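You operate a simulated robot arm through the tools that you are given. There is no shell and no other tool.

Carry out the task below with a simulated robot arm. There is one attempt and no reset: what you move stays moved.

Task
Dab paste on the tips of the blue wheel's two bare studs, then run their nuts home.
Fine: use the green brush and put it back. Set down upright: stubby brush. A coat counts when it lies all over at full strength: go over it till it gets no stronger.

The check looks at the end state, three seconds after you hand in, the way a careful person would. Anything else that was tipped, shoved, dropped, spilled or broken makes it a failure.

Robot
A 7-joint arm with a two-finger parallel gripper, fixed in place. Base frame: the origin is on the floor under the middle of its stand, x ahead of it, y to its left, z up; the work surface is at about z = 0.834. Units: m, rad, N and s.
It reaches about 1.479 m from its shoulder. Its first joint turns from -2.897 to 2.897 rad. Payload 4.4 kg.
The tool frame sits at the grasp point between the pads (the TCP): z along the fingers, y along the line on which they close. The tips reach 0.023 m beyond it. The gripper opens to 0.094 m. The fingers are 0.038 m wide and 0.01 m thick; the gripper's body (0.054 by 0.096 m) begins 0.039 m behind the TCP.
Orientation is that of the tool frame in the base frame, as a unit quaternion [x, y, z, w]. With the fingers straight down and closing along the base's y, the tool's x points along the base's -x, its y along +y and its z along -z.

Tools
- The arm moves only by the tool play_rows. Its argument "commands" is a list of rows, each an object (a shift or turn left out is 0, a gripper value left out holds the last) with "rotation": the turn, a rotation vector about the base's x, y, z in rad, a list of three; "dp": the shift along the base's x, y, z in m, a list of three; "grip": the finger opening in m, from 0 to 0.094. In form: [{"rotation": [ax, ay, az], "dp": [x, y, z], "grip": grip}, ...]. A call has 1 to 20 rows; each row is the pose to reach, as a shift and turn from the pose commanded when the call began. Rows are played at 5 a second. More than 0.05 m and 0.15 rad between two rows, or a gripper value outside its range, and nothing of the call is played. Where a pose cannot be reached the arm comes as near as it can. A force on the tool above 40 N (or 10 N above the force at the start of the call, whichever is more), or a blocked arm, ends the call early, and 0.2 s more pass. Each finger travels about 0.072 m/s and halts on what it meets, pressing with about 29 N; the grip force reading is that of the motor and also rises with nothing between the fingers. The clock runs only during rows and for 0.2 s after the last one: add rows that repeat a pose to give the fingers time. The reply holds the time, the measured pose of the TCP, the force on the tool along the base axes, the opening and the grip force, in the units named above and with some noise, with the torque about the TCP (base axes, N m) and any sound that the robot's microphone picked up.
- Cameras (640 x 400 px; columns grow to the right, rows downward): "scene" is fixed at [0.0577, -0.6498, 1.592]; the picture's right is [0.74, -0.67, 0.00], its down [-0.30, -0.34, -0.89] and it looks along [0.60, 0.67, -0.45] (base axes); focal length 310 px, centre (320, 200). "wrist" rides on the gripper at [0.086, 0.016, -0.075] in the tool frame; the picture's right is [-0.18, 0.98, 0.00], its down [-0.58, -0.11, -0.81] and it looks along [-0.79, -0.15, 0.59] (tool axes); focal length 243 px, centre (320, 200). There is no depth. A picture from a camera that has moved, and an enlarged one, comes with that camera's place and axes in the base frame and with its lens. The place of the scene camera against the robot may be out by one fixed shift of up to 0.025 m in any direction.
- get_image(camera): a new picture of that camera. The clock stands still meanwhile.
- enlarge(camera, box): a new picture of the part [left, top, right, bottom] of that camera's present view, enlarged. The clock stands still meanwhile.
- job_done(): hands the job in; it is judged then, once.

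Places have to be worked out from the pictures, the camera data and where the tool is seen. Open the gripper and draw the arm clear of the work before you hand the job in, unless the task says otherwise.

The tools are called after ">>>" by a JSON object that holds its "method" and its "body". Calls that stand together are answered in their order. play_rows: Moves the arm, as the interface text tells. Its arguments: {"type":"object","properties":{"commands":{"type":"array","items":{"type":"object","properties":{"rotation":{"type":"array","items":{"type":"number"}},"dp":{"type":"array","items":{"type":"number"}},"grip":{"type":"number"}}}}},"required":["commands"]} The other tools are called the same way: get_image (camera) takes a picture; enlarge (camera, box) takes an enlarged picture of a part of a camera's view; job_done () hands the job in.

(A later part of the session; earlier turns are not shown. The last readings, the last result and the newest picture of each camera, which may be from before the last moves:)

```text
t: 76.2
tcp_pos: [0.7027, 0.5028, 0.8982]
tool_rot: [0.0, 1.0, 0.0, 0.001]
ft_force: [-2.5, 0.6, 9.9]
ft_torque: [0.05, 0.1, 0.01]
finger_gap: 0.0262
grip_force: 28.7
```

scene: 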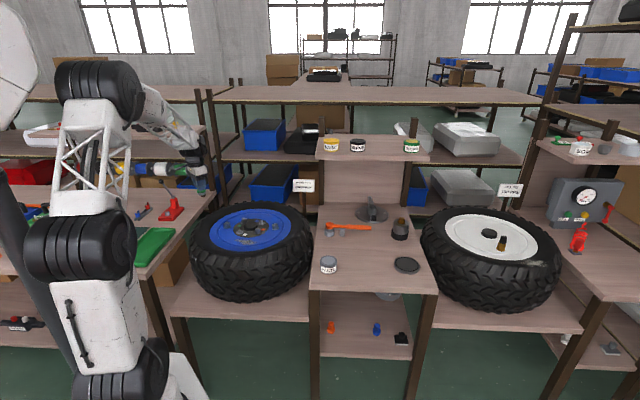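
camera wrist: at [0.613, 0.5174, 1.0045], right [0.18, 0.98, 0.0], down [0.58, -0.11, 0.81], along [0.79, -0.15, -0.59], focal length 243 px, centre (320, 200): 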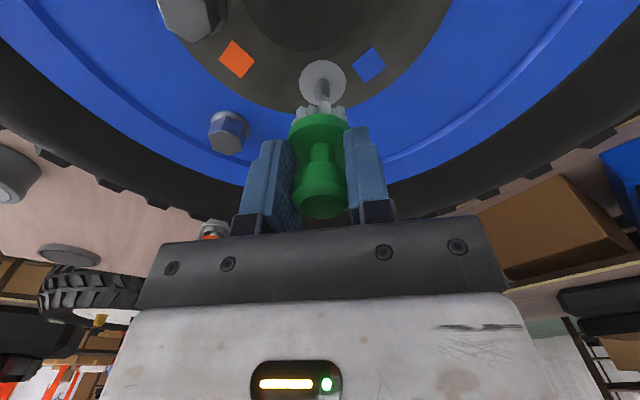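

Contact at 10 N. Stroking over stud B's tip.

>>> {"method": "play_rows", "body": {"commands": [{"dp": [0.003, 0, 0.0]}, {"dp": [0.005, 0.002, 0.0]}, {"dp": [0.004, 0.004, 0.0]}, {"dp": [0.0, 0.005, 0.0]}, {"dp": [-0.004, 0.004, 0.0]}, {"dp": [-0.005, 0.0, 0.0]}, {"dp": [-0.004, -0.004, 0.0]}, {"dp": [0.0, -0.005, 0.0]}, {"dp": [0.004, -0.004, 0.0]}, {"dp": [0.005, 0.0, 0.0]}, {"dp": [0.003, 0.003, 0.0]}, {"dp": [-0.003, 0.003, 0]}, {"dp": [-0.003, -0.003, 0]}, {"dp": [0.003, -0.003, 0]}, {"dp": [0.003, 0.003, 0.0]}, {"dp": [-0.003, 0.003, 0]}, {"dp": [-0.003, -0.003, 0]}, {"dp": [0.003, -0.003, 0]}, {"dp": [0, 0, 0]}]}}

>>> {"method": "play_rows", "body": {"commands": [{"dp": [0.003, 0, -0.0004]}, {"dp": [0.005, 0.002, -0.0004]}, {"dp": [0.004, 0.004, -0.0004]}, {"dp": [0.0, 0.005, -0.0004]}, {"dp": [-0.004, 0.004, -0.0004]}, {"dp": [-0.005, 0.0, -0.0004]}, {"dp": [-0.004, -0.004, -0.0004]}, {"dp": [0.0, -0.005, -0.0004]}, {"dp": [0.004, -0.004, -0.0004]}, {"dp": [0.005, 0.0, -0.0004]}, {"dp": [0.003, 0.003, -0.0004]}, {"dp": [-0.003, 0.003, -0.0004]}, {"dp": [-0.003, -0.003, -0.0004]}, {"dp": [0.003, -0.003, -0.0004]}, {"dp": [0.003, 0.003, -0.0004]}, {"dp": [-0.003, 0.003, -0.0004]}, {"dp": [-0.003, -0.003, -0.0004]}, {"dp": [0.003, -0.003, -0.0004]}, {"dp": [0, 0, -0.0004]}]}}

>>> {"method": "play_rows", "body": {"commands": [{"dp": [0, 0, 0.01]}, {"dp": [0, 0, 0.03]}, {"dp": [0, 0, 0.06]}, {"dp": [-0.02, 0.04, 0.08]}, {"dp": [-0.03, 0.08, 0.08]}, {"dp": [-0.03, 0.08, 0.08]}]}}

>>> {"method": "enlarge", "body": {"camera": "scene", "box": [254, 212, 270, 226]}}

>>> {"method": "enlarge", "body": {"camera": "scene", "box": [230, 210, 270, 235]}}

>>> {"method": "get_image", "body": {"camera": "wrist"}}

```text
t: 80.2
tcp_pos: [0.7022, 0.5031, 0.8969]
tool_rot: [0.0, 1.0, 0.001, 0.001]
ft_force: [6.1, -6.2, 22.4]
ft_torque: [-0.29, -0.28, 0.01]
finger_gap: 0.0264
grip_force: 28.8
```

```text
t: 84.2
tcp_pos: [0.7021, 0.5029, 0.8966]
tool_rot: [0.0, 1.0, 0.0, 0.0]
ft_force: [2.9, -1.4, 11.1]
ft_torque: [-0.11, -0.17, -0.02]
finger_gap: 0.026
grip_force: 29.2
```

```text
t: 85.6
tcp_pos: [0.6723, 0.5836, 0.977]
tool_rot: [-0.001, 1.0, 0.0, 0.001]
ft_force: [-0.8, 0.0, -1.0]
ft_torque: [0.01, -0.02, 0.02]
finger_gap: 0.0263
grip_force: 29.1
```

```text
16.00 times, centred on (262, 219) of scene
camera zoom: at [0.0577, -0.6498, 1.592], right [0.74, -0.67, 0.0], down [-0.3, -0.34, -0.89], along [0.6, 0.67, -0.45], focal length 4963 px, centre (1248, -104)
```

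zoom: 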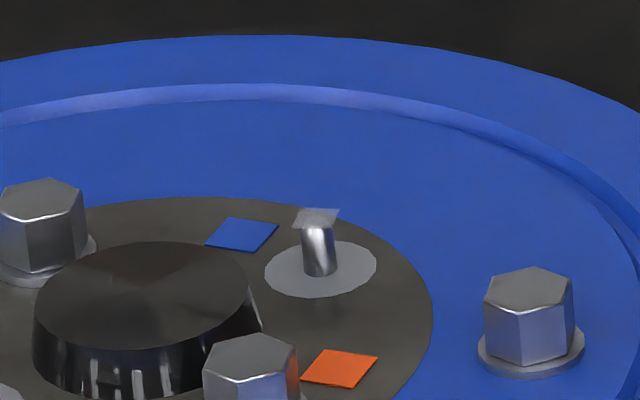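

```text
16.00 times, centred on (250, 222) of scene
camera zoom: at [0.0577, -0.6498, 1.592], right [0.74, -0.67, 0.0], down [-0.3, -0.34, -0.89], along [0.6, 0.67, -0.45], focal length 4963 px, centre (1440, -160)
```

zoom: 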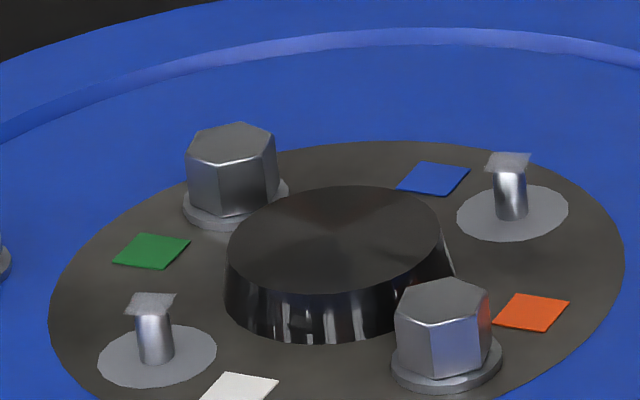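

```text
taken
camera wrist: at [0.5858, 0.6004, 1.0519], right [0.18, 0.98, 0.0], down [0.58, -0.11, 0.81], along [0.79, -0.15, -0.59], focal length 243 px, centre (320, 200)
```

wrist: 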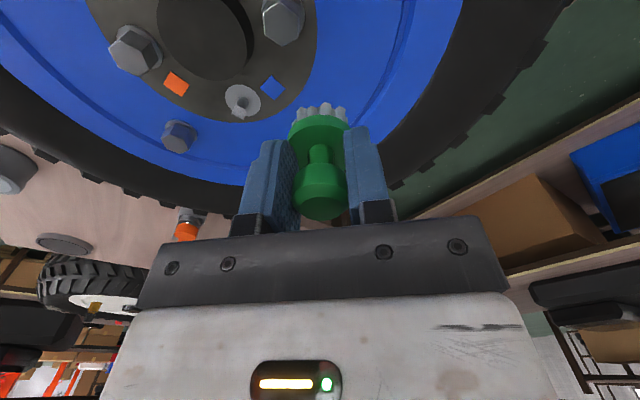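

Stud B's coat now looks like A's. I'll compare it up close, then do one extra round on B to be sure it gets no stronger.

>>> {"method": "enlarge", "body": {"camera": "wrist", "box": [210, 75, 270, 120]}}

>>> {"method": "play_rows", "body": {"commands": [{"dp": [0.015, -0.04, -0.0]}, {"dp": [0.03, -0.08, -0.01]}, {"dp": [0.03, -0.08, -0.05]}, {"dp": [0.03, -0.08, -0.07]}, {"dp": [0.03, -0.08, -0.077]}, {"dp": [0.03, -0.08, -0.079]}, {"dp": [0.03, -0.08, -0.0798]}, {"dp": [0.03, -0.08, -0.0803]}, {"dp": [0.03, -0.08, -0.0803]}]}}

>>> {"method": "play_rows", "body": {"commands": [{"dp": [0.003, 0, 0.0]}, {"dp": [0.005, 0.002, 0.0]}, {"dp": [0.004, 0.004, 0.0]}, {"dp": [0.0, 0.005, 0.0]}, {"dp": [-0.004, 0.004, 0.0]}, {"dp": [-0.005, 0.0, 0.0]}, {"dp": [-0.004, -0.004, 0.0]}, {"dp": [0.0, -0.005, 0.0]}, {"dp": [0.004, -0.004, 0.0]}, {"dp": [0.005, 0.0, 0.0]}, {"dp": [0.003, 0.003, 0.0]}, {"dp": [-0.003, 0.003, 0]}, {"dp": [-0.003, -0.003, 0]}, {"dp": [0.003, -0.003, 0]}, {"dp": [0.003, 0.003, 0.0]}, {"dp": [-0.003, 0.003, 0]}, {"dp": [-0.003, -0.003, 0]}, {"dp": [0.003, -0.003, 0]}, {"dp": [0, 0, 0]}]}}

>>> {"method": "play_rows", "body": {"commands": [{"dp": [0, 0, 0.01]}, {"dp": [0, 0, 0.03]}, {"dp": [0, 0, 0.06]}, {"dp": [-0.02, 0.04, 0.08]}, {"dp": [-0.03, 0.08, 0.08]}, {"dp": [-0.03, 0.08, 0.08]}]}}

>>> {"method": "enlarge", "body": {"camera": "scene", "box": [230, 210, 270, 235]}}

>>> {"method": "enlarge", "body": {"camera": "wrist", "box": [210, 75, 270, 120]}}

```text
8.89 times, centred on (240, 98) of wrist
camera zoom: at [0.5858, 0.6004, 1.0519], right [0.18, 0.98, 0.0], down [0.58, -0.11, 0.81], along [0.79, -0.15, -0.59], focal length 2157 px, centre (1031, 1111)
```

zoom: 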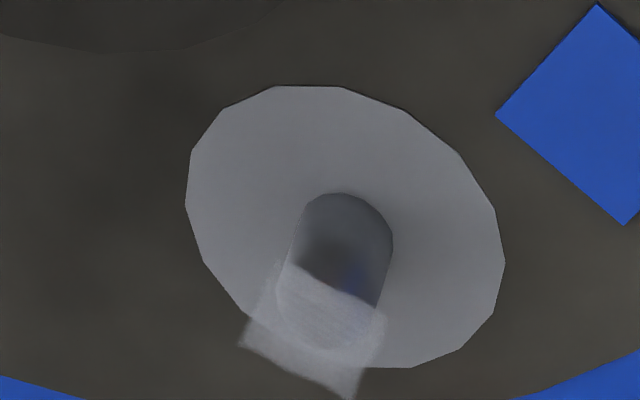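

```text
t: 87.6
tcp_pos: [0.7016, 0.5037, 0.8965]
tool_rot: [0.0, 1.0, 0.001, 0.002]
ft_force: [0.1, -0.3, 3.8]
ft_torque: [0.03, -0.07, 0.01]
finger_gap: 0.0261
grip_force: 28.9
```

```text
t: 91.6
tcp_pos: [0.7024, 0.5034, 0.897]
tool_rot: [0.0, 1.0, 0.001, 0.001]
ft_force: [3.2, -1.2, 11.0]
ft_torque: [-0.13, -0.17, 0.03]
finger_gap: 0.0264
grip_force: 29.0
```

```text
t: 93.0
tcp_pos: [0.6724, 0.5837, 0.9759]
tool_rot: [0.001, 1.0, 0.0, 0.001]
ft_force: [0.1, 0.2, -0.4]
ft_torque: [0.0, -0.01, 0.01]
finger_gap: 0.0261
grip_force: 28.9
```

```text
16.00 times, centred on (250, 222) of scene
camera zoom: at [0.0577, -0.6498, 1.592], right [0.74, -0.67, 0.0], down [-0.3, -0.34, -0.89], along [0.6, 0.67, -0.45], focal length 4963 px, centre (1440, -160)
```

zoom: 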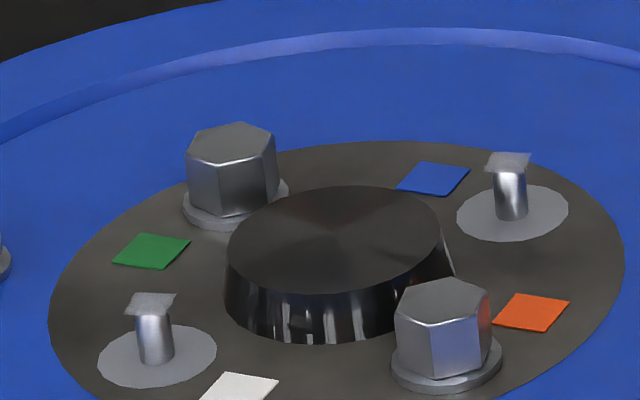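

```text
8.89 times, centred on (240, 98) of wrist
camera zoom: at [0.5853, 0.5997, 1.0503], right [0.18, 0.98, 0.0], down [0.58, -0.11, 0.81], along [0.79, -0.15, -0.59], focal length 2157 px, centre (1031, 1111)
```

zoom: 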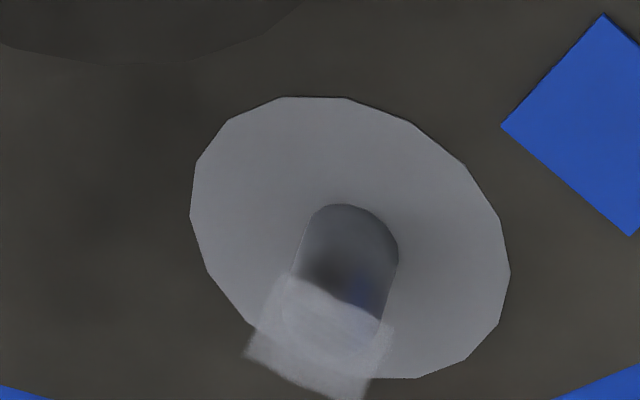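

B's coat may have become slightly stronger in the last round, so I'll do another round and compare again.

>>> {"method": "play_rows", "body": {"commands": [{"dp": [0.015, -0.04, -0.0]}, {"dp": [0.03, -0.08, -0.01]}, {"dp": [0.03, -0.08, -0.05]}, {"dp": [0.03, -0.08, -0.07]}, {"dp": [0.03, -0.08, -0.077]}, {"dp": [0.03, -0.08, -0.079]}, {"dp": [0.03, -0.08, -0.0798]}, {"dp": [0.03, -0.08, -0.0804]}, {"dp": [0.03, -0.08, -0.0804]}]}}

>>> {"method": "play_rows", "body": {"commands": [{"dp": [0.004, 0, 0.0]}, {"dp": [0.006, 0.003, 0.0]}, {"dp": [0.006, 0.006, 0.0]}, {"dp": [0.0, 0.007, 0.0]}, {"dp": [-0.006, 0.006, 0.0]}, {"dp": [-0.007, 0.0, 0.0]}, {"dp": [-0.006, -0.006, 0.0]}, {"dp": [0.0, -0.007, 0.0]}, {"dp": [0.006, -0.006, 0.0]}, {"dp": [0.006, 0.0, 0.0]}, {"dp": [0.003, 0.003, 0.0]}, {"dp": [-0.003, 0.003, 0]}, {"dp": [-0.003, -0.003, 0]}, {"dp": [0.003, -0.003, 0]}, {"dp": [0.003, 0.003, 0.0]}, {"dp": [-0.003, 0.003, 0]}, {"dp": [-0.003, -0.003, 0]}, {"dp": [0.003, -0.003, 0]}, {"dp": [0, 0, 0]}]}}

>>> {"method": "play_rows", "body": {"commands": [{"dp": [0, 0, 0.01]}, {"dp": [0, 0, 0.03]}, {"dp": [0, 0, 0.06]}, {"dp": [-0.02, 0.04, 0.08]}, {"dp": [-0.03, 0.08, 0.08]}, {"dp": [-0.03, 0.08, 0.08]}]}}

>>> {"method": "enlarge", "body": {"camera": "scene", "box": [230, 210, 270, 235]}}

>>> {"method": "enlarge", "body": {"camera": "wrist", "box": [210, 75, 270, 120]}}

```text
t: 95.0
tcp_pos: [0.7017, 0.5042, 0.897]
tool_rot: [0.0, 1.0, 0.001, 0.001]
ft_force: [-0.9, -1.5, 7.6]
ft_torque: [-0.06, 0.02, -0.01]
finger_gap: 0.0261
grip_force: 28.6
```

```text
t: 99.0
tcp_pos: [0.7017, 0.5029, 0.8967]
tool_rot: [0.0, 1.0, 0.001, 0.0]
ft_force: [7.0, -8.0, 29.0]
ft_torque: [-0.39, -0.36, 0.0]
finger_gap: 0.0259
grip_force: 28.9
```

```text
t: 100.4
tcp_pos: [0.6719, 0.5849, 0.9766]
tool_rot: [0.0, 1.0, 0.0, 0.001]
ft_force: [0.0, -0.5, -1.4]
ft_torque: [0.0, 0.0, 0.02]
finger_gap: 0.0263
grip_force: 29.1
```

```text
16.00 times, centred on (250, 222) of scene
camera zoom: at [0.0577, -0.6498, 1.592], right [0.74, -0.67, 0.0], down [-0.3, -0.34, -0.89], along [0.6, 0.67, -0.45], focal length 4963 px, centre (1440, -160)
```

zoom: 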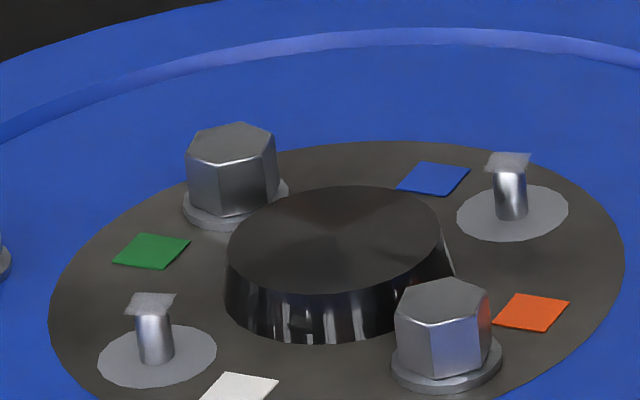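

```text
8.89 times, centred on (240, 98) of wrist
camera zoom: at [0.5858, 0.601, 1.0511], right [0.18, 0.98, 0.0], down [0.58, -0.11, 0.81], along [0.79, -0.15, -0.59], focal length 2157 px, centre (1031, 1111)
```

zoom: 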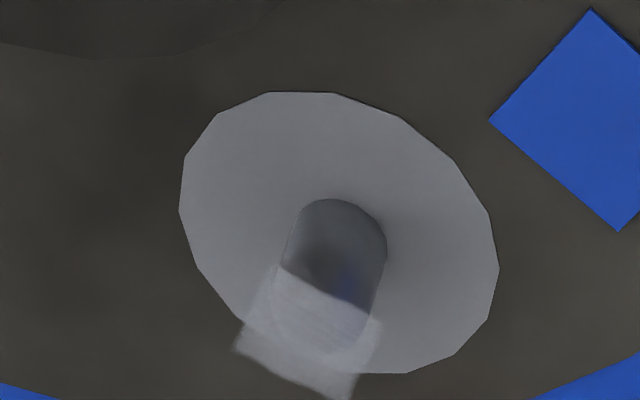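

Stud B's coat is now unchanged between rounds, so both are at full strength. I'll carry the brush back to where it stood, at (0.886, 0.017).

>>> {"method": "play_rows", "body": {"commands": [{"dp": [0.0164, -0.0436, 0.01]}, {"dp": [0.0328, -0.0872, 0.01]}, {"dp": [0.0492, -0.1308, 0.01]}, {"dp": [0.0655, -0.1743, 0.01]}, {"dp": [0.0819, -0.2179, 0.01]}, {"dp": [0.0983, -0.2615, 0.01]}, {"dp": [0.1147, -0.3051, 0.01]}, {"dp": [0.1311, -0.3487, 0.01]}, {"dp": [0.1474, -0.3923, 0.01]}, {"dp": [0.1638, -0.4358, 0.01]}, {"dp": [0.1802, -0.4794, 0.0]}, {"dp": [0.1966, -0.523, -0.01]}, {"dp": [0.213, -0.5665, -0.02]}, {"dp": [0.213, -0.5665, -0.06]}, {"dp": [0.213, -0.5665, -0.1]}, {"dp": [0.213, -0.5665, -0.13]}, {"dp": [0.213, -0.5665, -0.14]}, {"dp": [0.213, -0.5665, -0.14]}, {"dp": [0.213, -0.5665, -0.14]}]}}

>>> {"method": "get_image", "body": {"camera": "wrist"}}

>>> {"method": "enlarge", "body": {"camera": "scene", "box": [330, 220, 400, 280]}}

```text
t: 104.4
tcp_pos: [0.8858, 0.0165, 0.836]
tool_rot: [0.0, 1.0, 0.001, 0.0]
ft_force: [0.1, 0.0, -0.3]
ft_torque: [0.02, 0.02, 0.02]
finger_gap: 0.0261
grip_force: 28.6
```

```text
taken
camera wrist: at [0.7988, 0.0336, 0.9114], right [0.18, 0.98, 0.0], down [0.58, -0.11, 0.81], along [0.79, -0.15, -0.59], focal length 243 px, centre (320, 200)
```

wrist: 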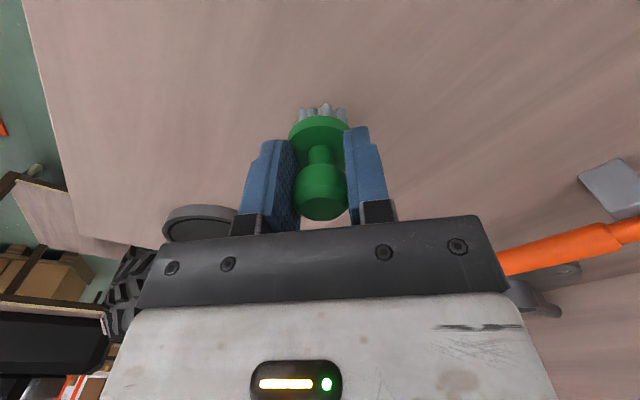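

```text
6.67 times, centred on (365, 250) of scene
camera zoom: at [0.0577, -0.6498, 1.592], right [0.74, -0.67, 0.0], down [-0.3, -0.34, -0.89], along [0.6, 0.67, -0.45], focal length 2068 px, centre (20, -133)
```

zoom: 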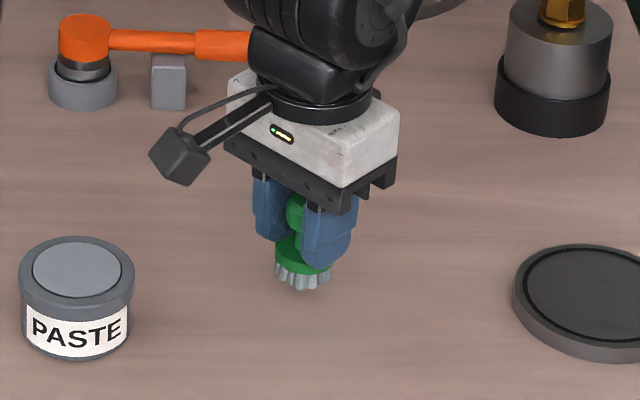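

Brush is back over its spot about 1 cm above the bench. Lowering gently until it touches.

>>> {"method": "play_rows", "body": {"commands": [{"dp": [0, 0, -0.004]}, {"dp": [0, 0, -0.007]}, {"dp": [0, 0, -0.009]}, {"dp": [0, 0, -0.009]}]}}

>>> {"method": "play_rows", "body": {"commands": [{"dp": [0, 0, -0.0008]}, {"dp": [0, 0, -0.0015]}, {"dp": [0, 0, -0.0015]}]}}

```text
t: 105.4
tcp_pos: [0.8842, 0.0164, 0.8267]
tool_rot: [-0.001, 1.0, 0.001, 0.001]
ft_force: [0.5, 0.9, -0.7]
ft_torque: [-0.01, 0.01, 0.03]
finger_gap: 0.0262
grip_force: 28.4
```

```text
t: 106.2
tcp_pos: [0.8855, 0.0174, 0.8246]
tool_rot: [0.001, 1.0, 0.001, 0.0]
ft_force: [-0.5, -1.1, 0.0]
ft_torque: [0.02, 0.0, 0.02]
finger_gap: 0.0263
grip_force: 28.9
```

>>> {"method": "play_rows", "body": {"commands": [{"dp": [0, 0, -0.0007]}, {"dp": [0, 0, -0.001]}, {"dp": [0, 0, -0.001]}]}}

>>> {"method": "enlarge", "body": {"camera": "scene", "box": [340, 235, 385, 275]}}

```text
t: 107.0
tcp_pos: [0.8856, 0.017, 0.825]
tool_rot: [0.0, 1.0, 0.001, 0.0]
ft_force: [-1.5, -1.4, 6.7]
ft_torque: [-0.03, -0.04, -0.03]
finger_gap: 0.0264
grip_force: 28.9
```

```text
10.00 times, centred on (362, 255) of scene
camera zoom: at [0.0577, -0.6498, 1.592], right [0.74, -0.67, 0.0], down [-0.3, -0.34, -0.89], along [0.6, 0.67, -0.45], focal length 3102 px, centre (-105, -350)
```

zoom: 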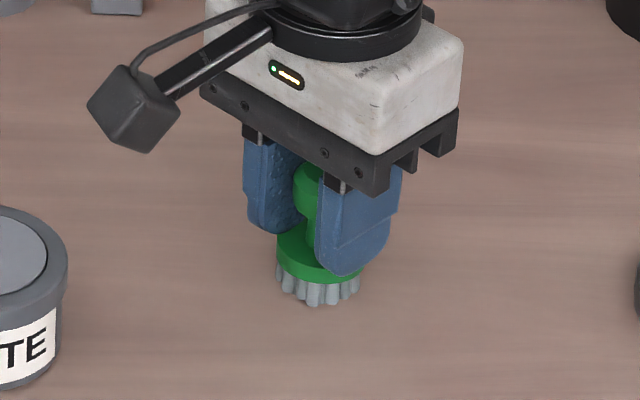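

The brush touches the bench (6.7 N). Opening the gripper and rising straight up.

>>> {"method": "play_rows", "body": {"commands": [{"grip": 0.03}, {"grip": 0.04}, {"grip": 0.055}, {"grip": 0.06}, {"grip": 0.06}]}}

>>> {"method": "play_rows", "body": {"commands": [{"dp": [0, 0, 0.02]}, {"dp": [0, 0, 0.05]}, {"dp": [0, 0, 0.09]}, {"dp": [0, 0, 0.13]}, {"dp": [0, 0, 0.16]}, {"dp": [0, 0, 0.16]}]}}

>>> {"method": "enlarge", "body": {"camera": "scene", "box": [310, 220, 400, 285]}}

>>> {"method": "get_image", "body": {"camera": "wrist"}}

```text
t: 108.2
tcp_pos: [0.8848, 0.0167, 0.8238]
tool_rot: [0.0, 1.0, 0.0, 0.001]
ft_force: [-0.8, -0.4, -0.2]
ft_torque: [0.0, 0.0, 0.0]
finger_gap: 0.0602
grip_force: 0.1
```

```text
t: 109.6
tcp_pos: [0.8851, 0.0175, 0.9841]
tool_rot: [0.0, 1.0, 0.001, -0.001]
ft_force: [-0.3, 0.6, -0.2]
ft_torque: [0.01, -0.02, 0.01]
finger_gap: 0.06
grip_force: 0.0
```

```text
6.15 times, centred on (355, 252) of scene
camera zoom: at [0.0577, -0.6498, 1.592], right [0.74, -0.67, 0.0], down [-0.3, -0.34, -0.89], along [0.6, 0.67, -0.45], focal length 1909 px, centre (105, -123)
```

zoom: 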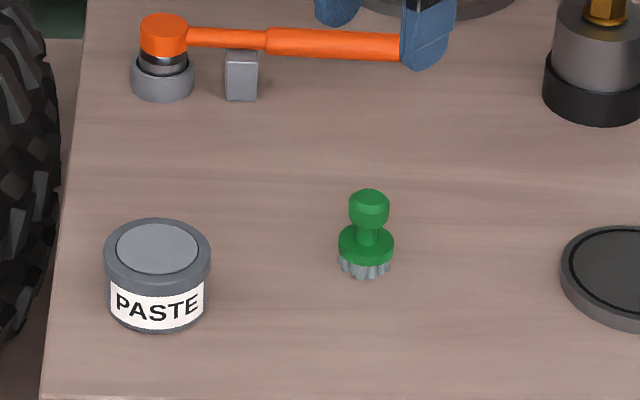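

```text
taken
camera wrist: at [0.7989, 0.0332, 1.0597], right [0.18, 0.98, 0.0], down [0.58, -0.11, 0.81], along [0.79, -0.15, -0.59], focal length 243 px, centre (320, 200)
```

wrist: 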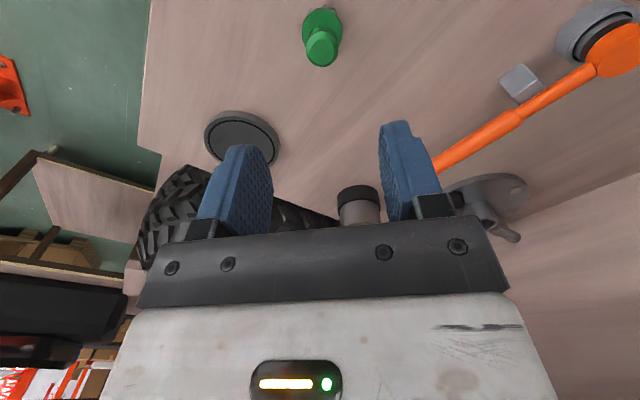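

The brush is standing upright at its old place. Next I'll inspect the loose nuts near the wheel with the wrist camera.

>>> {"method": "play_rows", "body": {"commands": [{"dp": [-0.02, 0.037, 0.01]}, {"dp": [-0.045, 0.074, 0.015]}, {"dp": [-0.068, 0.111, 0.015]}, {"dp": [-0.09, 0.148, 0.015]}, {"dp": [-0.113, 0.185, 0.015]}, {"dp": [-0.136, 0.222, 0.015]}, {"dp": [-0.158, 0.259, 0.015]}, {"dp": [-0.18, 0.296, 0.015]}, {"dp": [-0.203, 0.333, 0.015]}, {"dp": [-0.226, 0.37, 0.015]}, {"dp": [-0.246, 0.403, 0.015]}, {"dp": [-0.246, 0.403, 0.0]}, {"dp": [-0.246, 0.403, 0.0]}]}}

>>> {"method": "get_image", "body": {"camera": "wrist"}}

>>> {"method": "enlarge", "body": {"camera": "wrist", "box": [240, 60, 400, 200]}}

```text
t: 112.4
tcp_pos: [0.6417, 0.4198, 0.9837]
tool_rot: [0.0, 1.0, 0.0, 0.001]
ft_force: [-0.1, 0.8, -1.2]
ft_torque: [0.01, 0.0, -0.01]
finger_gap: 0.0597
grip_force: 0.1
```

```text
taken
camera wrist: at [0.5536, 0.4366, 1.058], right [0.18, 0.98, 0.0], down [0.58, -0.11, 0.81], along [0.79, -0.15, -0.59], focal length 243 px, centre (320, 200)
```

wrist: 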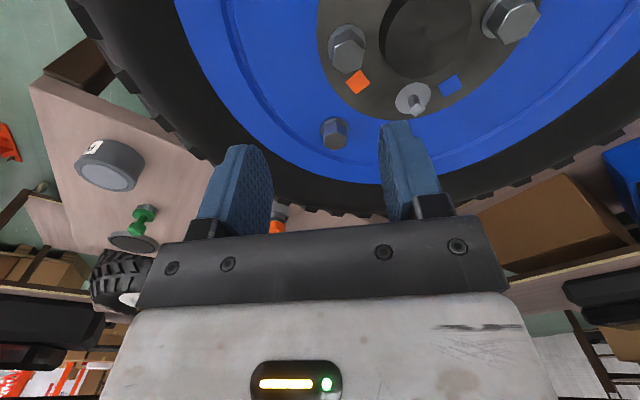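

```text
2.86 times, centred on (320, 130) of wrist
camera zoom: at [0.5536, 0.4366, 1.058], right [0.18, 0.98, 0.0], down [0.58, -0.11, 0.81], along [0.79, -0.15, -0.59], focal length 693 px, centre (320, 400)
```

zoom: 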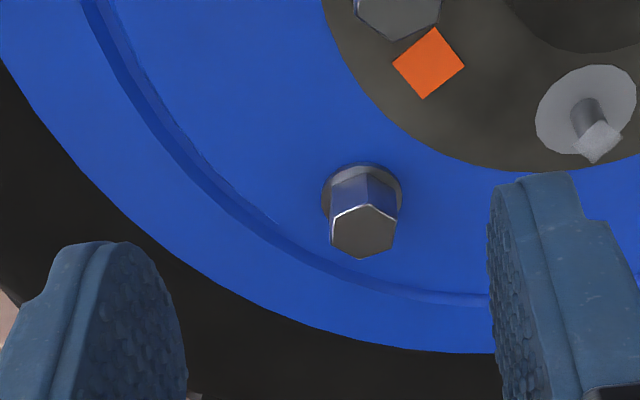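

Loose nut N2 is at about (0.733, 0.420), with a flat pair nearly facing the base y direction (about 10° off). I'll hover over it with the gripper turned by -0.178 rad.

>>> {"method": "play_rows", "body": {"commands": [{"dp": [0.04, 0, -0.01], "rotation": [0, 0, -0.06]}, {"dp": [0.075, 0, -0.03], "rotation": [0, 0, -0.12]}, {"dp": [0.093, 0, -0.06], "rotation": [0, 0, -0.178]}, {"dp": [0.093, 0, -0.06], "rotation": [0, 0, -0.178]}, {"dp": [0.093, 0, -0.06], "rotation": [0, 0, -0.178]}]}}

>>> {"method": "get_image", "body": {"camera": "wrist"}}

>>> {"method": "enlarge", "body": {"camera": "wrist", "box": [270, 40, 370, 130]}}

>>> {"method": "enlarge", "body": {"camera": "scene", "box": [235, 190, 300, 240]}}

```text
t: 113.6
tcp_pos: [0.7329, 0.4184, 0.9223]
tool_rot: [0.089, 0.996, 0.002, 0.001]
ft_force: [-0.3, -0.1, -0.8]
ft_torque: [0.02, -0.01, 0.0]
finger_gap: 0.0599
grip_force: 0.1
```

```text
taken
camera wrist: at [0.6509, 0.4513, 0.9986], right [0.36, 0.93, 0.0], down [0.55, -0.21, 0.81], along [0.75, -0.29, -0.59], focal length 243 px, centre (320, 200)
```

wrist: 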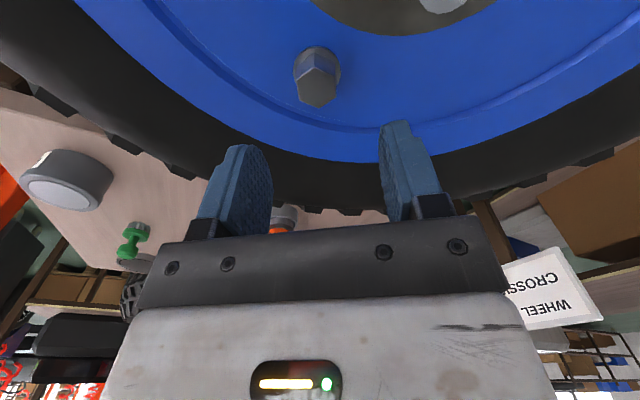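

```text
4.44 times, centred on (320, 85) of wrist
camera zoom: at [0.6509, 0.4513, 0.9986], right [0.36, 0.93, 0.0], down [0.55, -0.21, 0.81], along [0.75, -0.29, -0.59], focal length 1078 px, centre (320, 711)
```

zoom: 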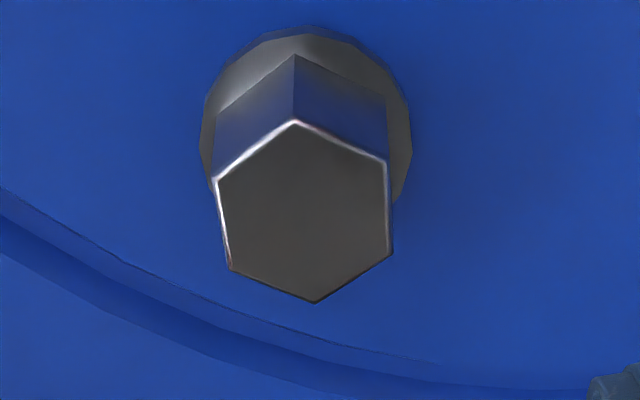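

```text
8.00 times, centred on (268, 215) of scene
camera zoom: at [0.0577, -0.6498, 1.592], right [0.74, -0.67, 0.0], down [-0.3, -0.34, -0.89], along [0.6, 0.67, -0.45], focal length 2482 px, centre (740, 80)
```

zoom: 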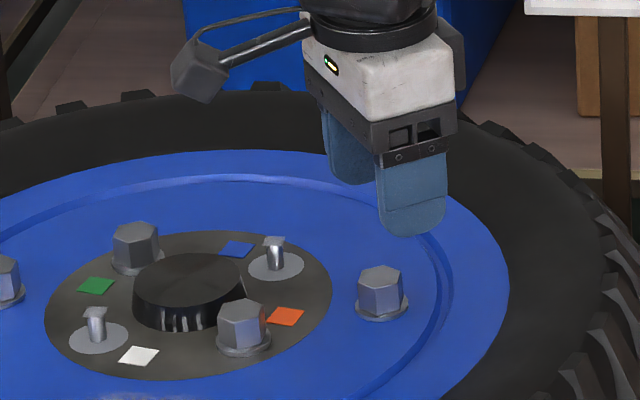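

Triangulated: N2's top is at (0.7237, 0.4214, 0.857) with flats at about 75°, so I need a bit more rotation (total -0.26 rad) and a shift. Applying this and checking again.

>>> {"method": "play_rows", "body": {"commands": [{"dp": [-0.0093, 0.0014, 0], "rotation": [0, 0, -0.082]}, {"dp": [-0.0093, 0.0014, -0.02], "rotation": [0, 0, -0.082]}, {"dp": [-0.0093, 0.0014, -0.02], "rotation": [0, 0, -0.082]}, {"dp": [-0.0093, 0.0014, -0.02], "rotation": [0, 0, -0.082]}]}}

>>> {"method": "get_image", "body": {"camera": "wrist"}}

>>> {"method": "enlarge", "body": {"camera": "wrist", "box": [270, 70, 370, 160]}}

>>> {"method": "enlarge", "body": {"camera": "scene", "box": [245, 200, 295, 240]}}

```text
t: 114.6
tcp_pos: [0.723, 0.4206, 0.9045]
tool_rot: [0.129, 0.992, 0.001, 0.001]
ft_force: [0.0, -1.0, 0.9]
ft_torque: [0.0, -0.01, 0.02]
finger_gap: 0.0601
grip_force: 0.2
```

```text
taken
camera wrist: at [0.644, 0.4592, 0.9788], right [0.43, 0.9, 0.0], down [0.53, -0.26, 0.81], along [0.73, -0.35, -0.59], focal length 243 px, centre (320, 200)
```

wrist: 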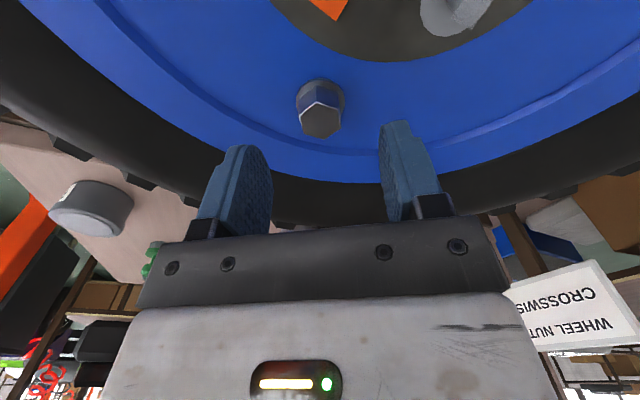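

```text
4.44 times, centred on (320, 115) of wrist
camera zoom: at [0.644, 0.4592, 0.9788], right [0.43, 0.9, 0.0], down [0.53, -0.26, 0.81], along [0.73, -0.35, -0.59], focal length 1078 px, centre (320, 578)
```

zoom: 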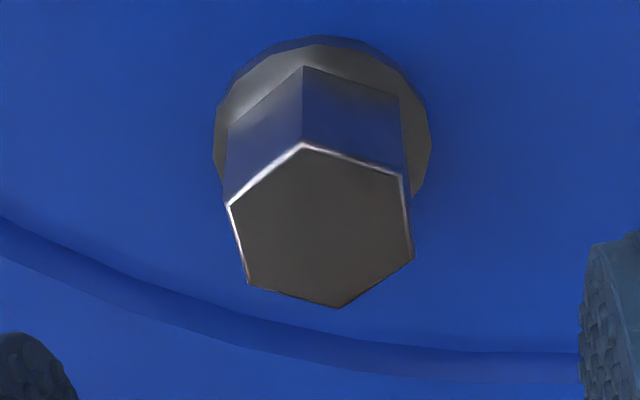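

```text
10.00 times, centred on (270, 220) of scene
camera zoom: at [0.0577, -0.6498, 1.592], right [0.74, -0.67, 0.0], down [-0.3, -0.34, -0.89], along [0.6, 0.67, -0.45], focal length 3102 px, centre (820, 0)
```

zoom: 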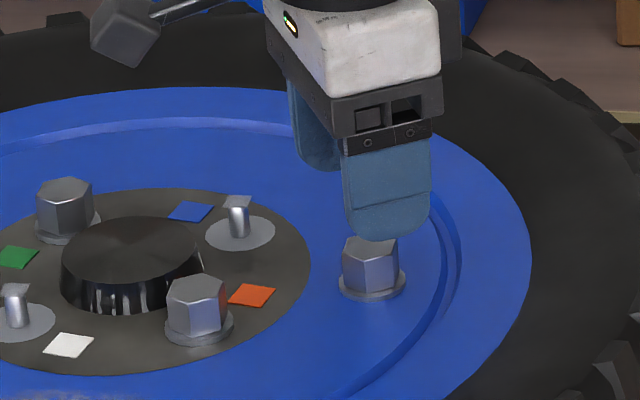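

Closing axis now matches the flats and the nut is centred. Descending so that the tips end just above the flange (TCP z≈0.866), then gripping.

>>> {"method": "play_rows", "body": {"commands": [{"dp": [0, 0, -0.015]}, {"dp": [0, 0, -0.03]}, {"dp": [0, 0, -0.039]}, {"dp": [0, 0, -0.039]}, {"dp": [0, 0, -0.039]}]}}

>>> {"method": "get_image", "body": {"camera": "wrist"}}

>>> {"method": "enlarge", "body": {"camera": "scene", "box": [245, 200, 295, 240]}}

```text
t: 115.8
tcp_pos: [0.7232, 0.4216, 0.8655]
tool_rot: [0.129, 0.992, 0.001, 0.001]
ft_force: [0.4, 0.1, 0.7]
ft_torque: [0.03, 0.0, -0.03]
finger_gap: 0.0598
grip_force: 0.2
```

```text
taken
camera wrist: at [0.6437, 0.4597, 0.9405], right [0.43, 0.9, 0.0], down [0.53, -0.26, 0.81], along [0.73, -0.35, -0.59], focal length 243 px, centre (320, 200)
```

wrist: 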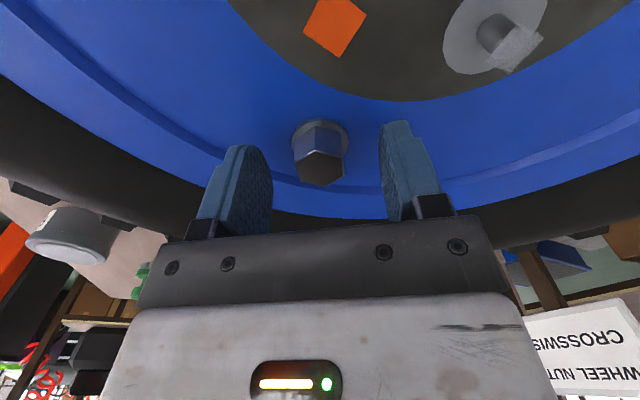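

```text
10.00 times, centred on (270, 220) of scene
camera zoom: at [0.0577, -0.6498, 1.592], right [0.74, -0.67, 0.0], down [-0.3, -0.34, -0.89], along [0.6, 0.67, -0.45], focal length 3102 px, centre (820, 0)
```

zoom: 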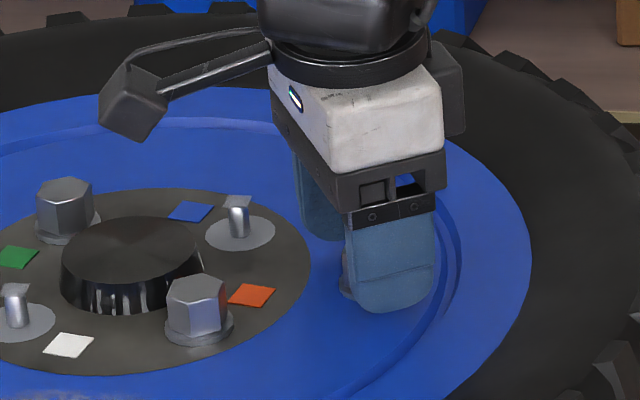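

Nut is centred exactly between the fingers. Closing on it.

>>> {"method": "play_rows", "body": {"commands": [{"grip": 0.045}, {"grip": 0.03}, {"grip": 0.02}, {"grip": 0.015}, {"grip": 0.015}, {"grip": 0.015}]}}

>>> {"method": "enlarge", "body": {"camera": "wrist", "box": [250, 90, 390, 230]}}

```text
t: 117.2
tcp_pos: [0.7244, 0.4209, 0.8652]
tool_rot: [0.13, 0.992, 0.0, 0.001]
ft_force: [-0.2, -0.1, -0.2]
ft_torque: [-0.04, 0.0, 0.04]
finger_gap: 0.0237
grip_force: 28.7
```

```text
2.86 times, centred on (320, 160) of wrist
camera zoom: at [0.6437, 0.4597, 0.9406], right [0.43, 0.9, 0.0], down [0.53, -0.26, 0.81], along [0.73, -0.35, -0.59], focal length 693 px, centre (320, 314)
```

zoom: 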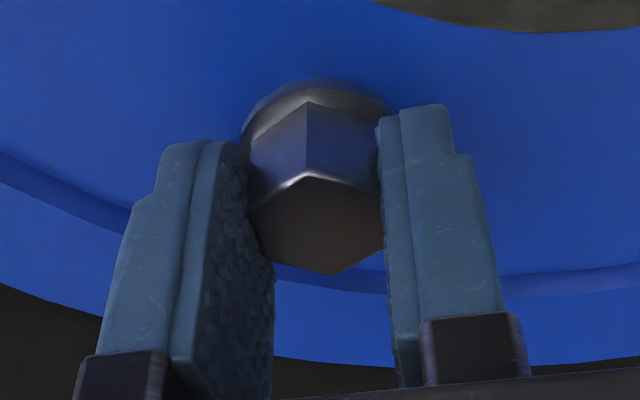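

Nut N2 is held across its flats (0.0237 m). I'll lift it and turn the gripper counter-clockwise to see how much clockwise range I can get for threading.

>>> {"method": "play_rows", "body": {"commands": [{"dp": [0, 0, 0.01]}, {"dp": [0, 0, 0.04]}, {"dp": [0, 0, 0.075]}, {"dp": [0, 0, 0.09], "rotation": [0, 0, 0.14]}, {"dp": [-0.005, 0.02, 0.09], "rotation": [0, 0, 0.28]}, {"dp": [-0.01, 0.04, 0.09], "rotation": [0, 0, 0.42]}, {"dp": [-0.015, 0.06, 0.09], "rotation": [0, 0, 0.56]}, {"dp": [-0.0192, 0.08, 0.09], "rotation": [0, 0, 0.7]}, {"dp": [-0.0192, 0.08, 0.09], "rotation": [0, 0, 0.84]}, {"dp": [-0.0192, 0.08, 0.09], "rotation": [0, 0, 0.98]}, {"dp": [-0.0192, 0.08, 0.09], "rotation": [0, 0, 1.12]}, {"dp": [-0.0192, 0.08, 0.09], "rotation": [0, 0, 1.26]}, {"dp": [-0.0192, 0.08, 0.09], "rotation": [0, 0, 1.26]}]}}

>>> {"method": "get_image", "body": {"camera": "wrist"}}

>>> {"method": "get_image", "body": {"camera": "scene"}}

```text
t: 120.0
tcp_pos: [0.7043, 0.5013, 0.9554]
tool_rot: [-0.479, 0.878, 0.001, 0.001]
ft_force: [0.1, -0.3, 0.0]
ft_torque: [0.0, -0.01, 0.0]
finger_gap: 0.0234
grip_force: 28.9
```

```text
taken
camera wrist: at [0.6437, 0.4376, 1.0304], right [-0.73, 0.69, 0.0], down [0.41, 0.43, 0.81], along [0.55, 0.59, -0.59], focal length 243 px, centre (320, 200)
```

wrist: 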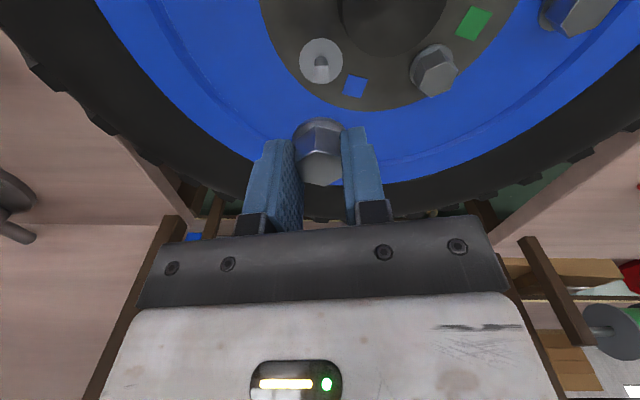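

```text
taken
```

scene: 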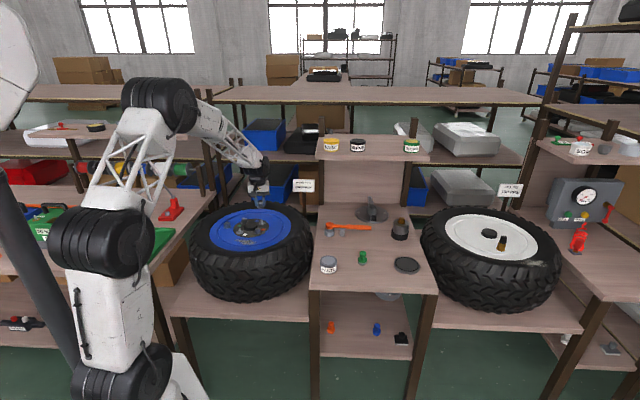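

The turn worked, and stud B is visible just ahead of the nut. Enlarging to measure alignment of the stud under the TCP.

>>> {"method": "enlarge", "body": {"camera": "wrist", "box": [285, 30, 355, 100]}}

>>> {"method": "enlarge", "body": {"camera": "scene", "box": [235, 185, 285, 235]}}

```text
5.71 times, centred on (320, 65) of wrist
camera zoom: at [0.6437, 0.4376, 1.0304], right [-0.73, 0.69, 0.0], down [0.41, 0.43, 0.81], along [0.55, 0.59, -0.59], focal length 1386 px, centre (320, 971)
```

zoom: 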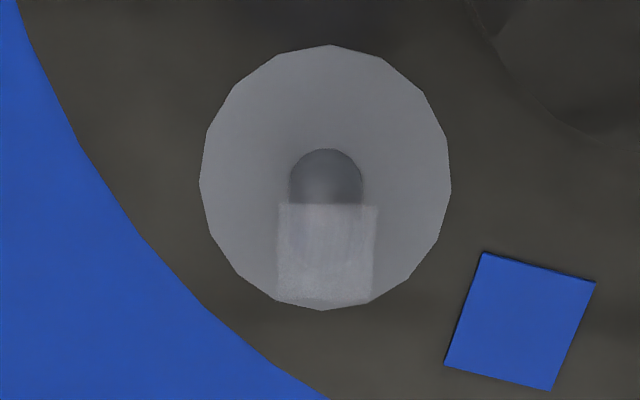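

```text
8.00 times, centred on (260, 210) of scene
camera zoom: at [0.0577, -0.6498, 1.592], right [0.74, -0.67, 0.0], down [-0.3, -0.34, -0.89], along [0.6, 0.67, -0.45], focal length 2482 px, centre (800, 120)
```

zoom: 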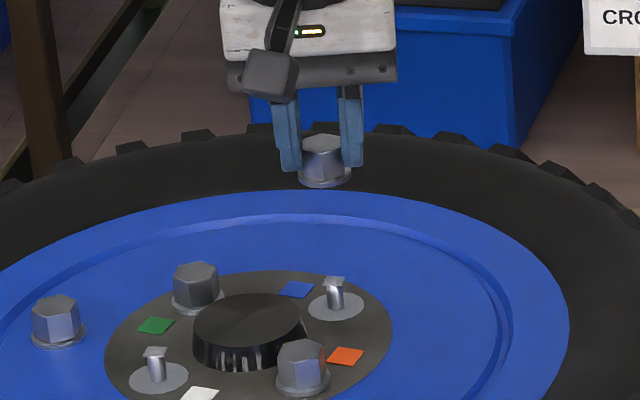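

Stud B's tip is at about (0.704, 0.5025), within 1–2 mm of the TCP. I'll turn further counter-clockwise to find the range limit before threading.

>>> {"method": "play_rows", "body": {"commands": [{"dp": [-0.0005, 0.0011, 0], "rotation": [0, 0, 0.14]}, {"dp": [-0.0005, 0.0011, 0], "rotation": [0, 0, 0.28]}, {"dp": [-0.0005, 0.0011, 0], "rotation": [0, 0, 0.42]}, {"dp": [-0.0005, 0.0011, 0], "rotation": [0, 0, 0.56]}, {"dp": [-0.0005, 0.0011, 0], "rotation": [0, 0, 0.7]}, {"dp": [-0.0005, 0.0011, 0], "rotation": [0, 0, 0.84]}, {"dp": [-0.0005, 0.0011, 0], "rotation": [0, 0, 0.98]}, {"dp": [-0.0005, 0.0011, 0], "rotation": [0, 0, 1.12]}, {"dp": [-0.0005, 0.0011, 0], "rotation": [0, 0, 1.26]}, {"dp": [-0.0005, 0.0011, 0], "rotation": [0, 0, 1.4]}, {"dp": [-0.0005, 0.0011, 0], "rotation": [0, 0, 1.4]}]}}

>>> {"method": "get_image", "body": {"camera": "wrist"}}

>>> {"method": "enlarge", "body": {"camera": "wrist", "box": [285, 30, 355, 100]}}

```text
t: 122.4
tcp_pos: [0.7037, 0.5035, 0.9562]
tool_rot: [0.932, -0.361, -0.001, 0.001]
ft_force: [-0.4, -0.5, -1.2]
ft_torque: [-0.02, 0.02, 0.0]
finger_gap: 0.0234
grip_force: 28.8
```

```text
taken
camera wrist: at [0.7564, 0.4325, 1.0302], right [-0.8, -0.6, 0.0], down [-0.35, 0.47, 0.81], along [-0.49, 0.64, -0.59], focal length 243 px, centre (320, 200)
```

wrist: 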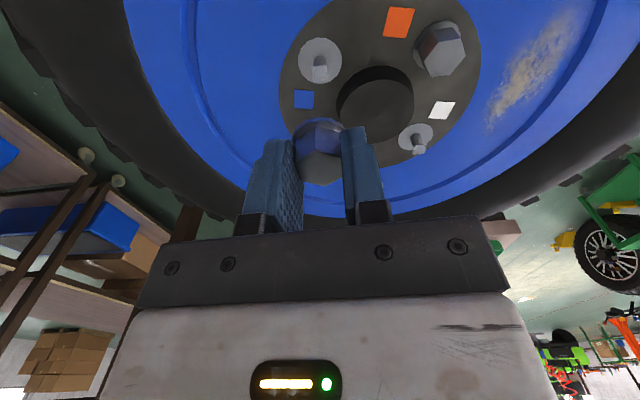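

```text
5.71 times, centred on (320, 65) of wrist
camera zoom: at [0.7564, 0.4325, 1.0302], right [-0.8, -0.6, 0.0], down [-0.35, 0.47, 0.81], along [-0.49, 0.64, -0.59], focal length 1386 px, centre (320, 971)
```

zoom: 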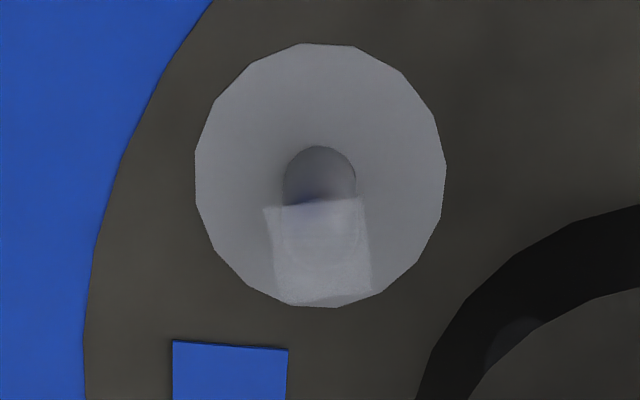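

Both views with different yaw show the stud laterally centred under the TCP (within 0.5 mm). Descending to just above the expected contact.

>>> {"method": "play_rows", "body": {"commands": [{"dp": [0, 0, -0.03]}, {"dp": [0, 0, -0.055]}, {"dp": [0, 0, -0.066]}, {"dp": [0, 0, -0.066]}]}}

>>> {"method": "enlarge", "body": {"camera": "scene", "box": [240, 195, 285, 235]}}

>>> {"method": "get_image", "body": {"camera": "wrist"}}

```text
t: 123.4
tcp_pos: [0.7039, 0.5019, 0.8883]
tool_rot: [0.932, -0.362, -0.001, 0.001]
ft_force: [-0.1, -0.1, 0.1]
ft_torque: [0.02, 0.01, -0.01]
finger_gap: 0.0234
grip_force: 28.8
```

```text
10.00 times, centred on (262, 215) of scene
camera zoom: at [0.0577, -0.6498, 1.592], right [0.74, -0.67, 0.0], down [-0.3, -0.34, -0.89], along [0.6, 0.67, -0.45], focal length 3102 px, centre (895, 50)
```

zoom: 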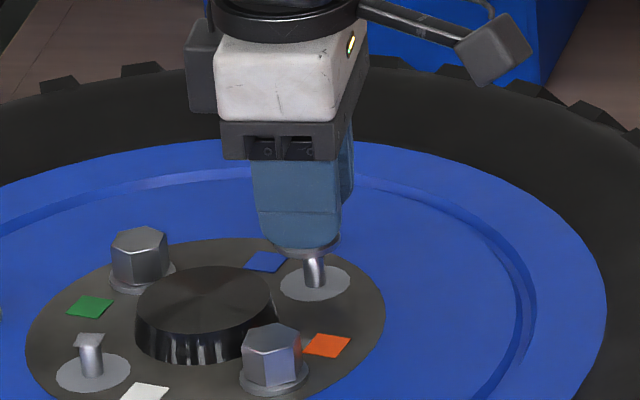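

```text
taken
camera wrist: at [0.7567, 0.4325, 0.9638], right [-0.8, -0.6, 0.0], down [-0.35, 0.47, 0.81], along [-0.48, 0.64, -0.59], focal length 243 px, centre (320, 200)
```

wrist: 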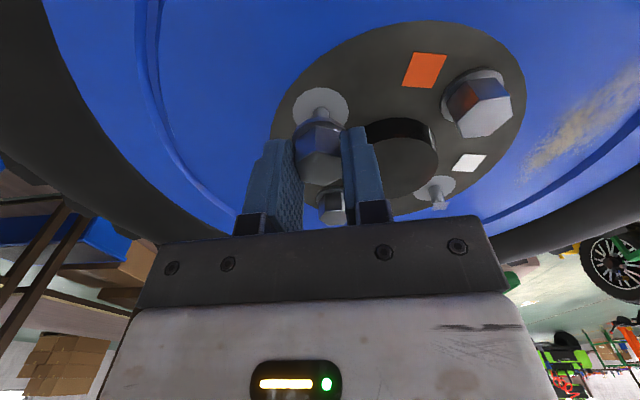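

The nut sits just above the stud tip. Descending in 1–2 mm steps, watching for contact.

>>> {"method": "play_rows", "body": {"commands": [{"dp": [0, 0, -0.002]}, {"dp": [0, 0, -0.004]}, {"dp": [0, 0, -0.004]}]}}

>>> {"method": "play_rows", "body": {"commands": [{"dp": [0, 0, -0.001]}, {"dp": [0, 0, -0.002]}, {"dp": [0, 0, -0.002]}]}}

```text
t: 124.2
tcp_pos: [0.7036, 0.503, 0.8854]
tool_rot: [0.932, -0.362, -0.001, 0.001]
ft_force: [0.9, -0.1, -0.4]
ft_torque: [0.02, -0.02, -0.02]
finger_gap: 0.0234
grip_force: 29.3
```

```text
t: 125.0
tcp_pos: [0.703, 0.5022, 0.8835]
tool_rot: [0.932, -0.363, -0.001, 0.001]
ft_force: [-0.6, 0.1, -0.3]
ft_torque: [0.02, 0.02, 0.03]
finger_gap: 0.0232
grip_force: 29.3
```

>>> {"method": "play_rows", "body": {"commands": [{"dp": [0, 0, -0.001]}, {"dp": [0, 0, -0.002]}, {"dp": [0, 0, -0.002]}]}}

>>> {"method": "play_rows", "body": {"commands": [{"dp": [0, 0, -0.001]}, {"dp": [0, 0, -0.002]}, {"dp": [0, 0, -0.002]}]}}

>>> {"method": "enlarge", "body": {"camera": "scene", "box": [245, 205, 280, 230]}}

```text
t: 125.8
tcp_pos: [0.7035, 0.5028, 0.8813]
tool_rot: [0.932, -0.362, -0.001, 0.001]
ft_force: [0.2, 0.0, -0.2]
ft_torque: [0.0, -0.01, 0.0]
finger_gap: 0.0233
grip_force: 28.9
```

```text
t: 126.6
tcp_pos: [0.7041, 0.5023, 0.88]
tool_rot: [0.932, -0.362, -0.001, 0.0]
ft_force: [2.0, -3.2, 2.6]
ft_torque: [-0.12, -0.06, 0.02]
finger_gap: 0.0235
grip_force: 28.8
```

```text
16.00 times, centred on (262, 218) of scene
camera zoom: at [0.0577, -0.6498, 1.592], right [0.74, -0.67, 0.0], down [-0.3, -0.34, -0.89], along [0.6, 0.67, -0.45], focal length 4963 px, centre (1240, -80)
```

zoom: 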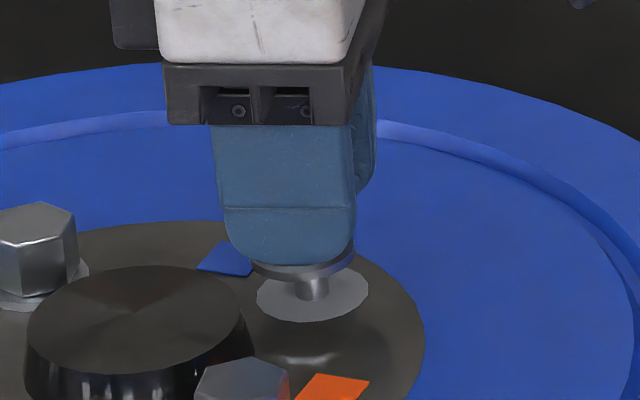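

First contact at z 0.880 with a small sideways force (+x, -y), so I'll ease the nut about 0.7 mm that way and lower slightly.

>>> {"method": "play_rows", "body": {"commands": [{"dp": [0.0004, -0.0007, 0]}, {"dp": [0.0004, -0.0007, -0.001]}, {"dp": [0.0004, -0.0007, -0.001]}]}}

>>> {"method": "play_rows", "body": {"commands": [{"dp": [0.0, 0.0, -0.001]}, {"dp": [0.0, 0.0, -0.001]}, {"dp": [0.0, 0.0, -0.001]}]}}

```text
t: 127.4
tcp_pos: [0.7029, 0.5015, 0.8783]
tool_rot: [0.932, -0.362, -0.001, 0.001]
ft_force: [-0.6, -0.2, 0.0]
ft_torque: [-0.01, -0.01, 0.0]
finger_gap: 0.0233
grip_force: 29.3
```

```text
t: 128.2
tcp_pos: [0.7044, 0.5014, 0.8774]
tool_rot: [0.932, -0.362, -0.001, 0.0]
ft_force: [0.0, 0.0, -0.1]
ft_torque: [0.0, -0.01, 0.01]
finger_gap: 0.0232
grip_force: 28.9
```

Forces vanished, so the nut has entered over the tip. Continuing down slowly.

>>> {"method": "play_rows", "body": {"commands": [{"dp": [0.0, 0.0, -0.001]}, {"dp": [0.0, 0.0, -0.002]}, {"dp": [0.0, 0.0, -0.002]}]}}

>>> {"method": "play_rows", "body": {"commands": [{"dp": [0.0, 0.0, -0.001]}, {"dp": [0.0, 0.0, -0.002]}, {"dp": [0.0, 0.0, -0.002]}]}}

>>> {"method": "enlarge", "body": {"camera": "scene", "box": [245, 205, 280, 230]}}

```text
t: 129.0
tcp_pos: [0.7038, 0.5005, 0.8742]
tool_rot: [0.932, -0.362, -0.002, 0.001]
ft_force: [0.0, -0.5, -0.3]
ft_torque: [0.0, -0.03, -0.02]
finger_gap: 0.0236
grip_force: 29.0
```

```text
t: 129.8
tcp_pos: [0.7042, 0.502, 0.8742]
tool_rot: [0.932, -0.362, -0.001, 0.0]
ft_force: [0.1, -0.4, -1.4]
ft_torque: [0.0, -0.01, 0.02]
finger_gap: 0.0238
grip_force: 28.6
```

```text
16.00 times, centred on (262, 218) of scene
camera zoom: at [0.0577, -0.6498, 1.592], right [0.74, -0.67, 0.0], down [-0.3, -0.34, -0.89], along [0.6, 0.67, -0.45], focal length 4963 px, centre (1240, -80)
```

zoom: 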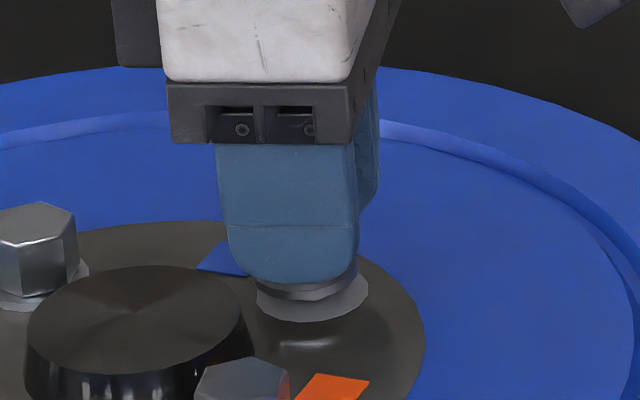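

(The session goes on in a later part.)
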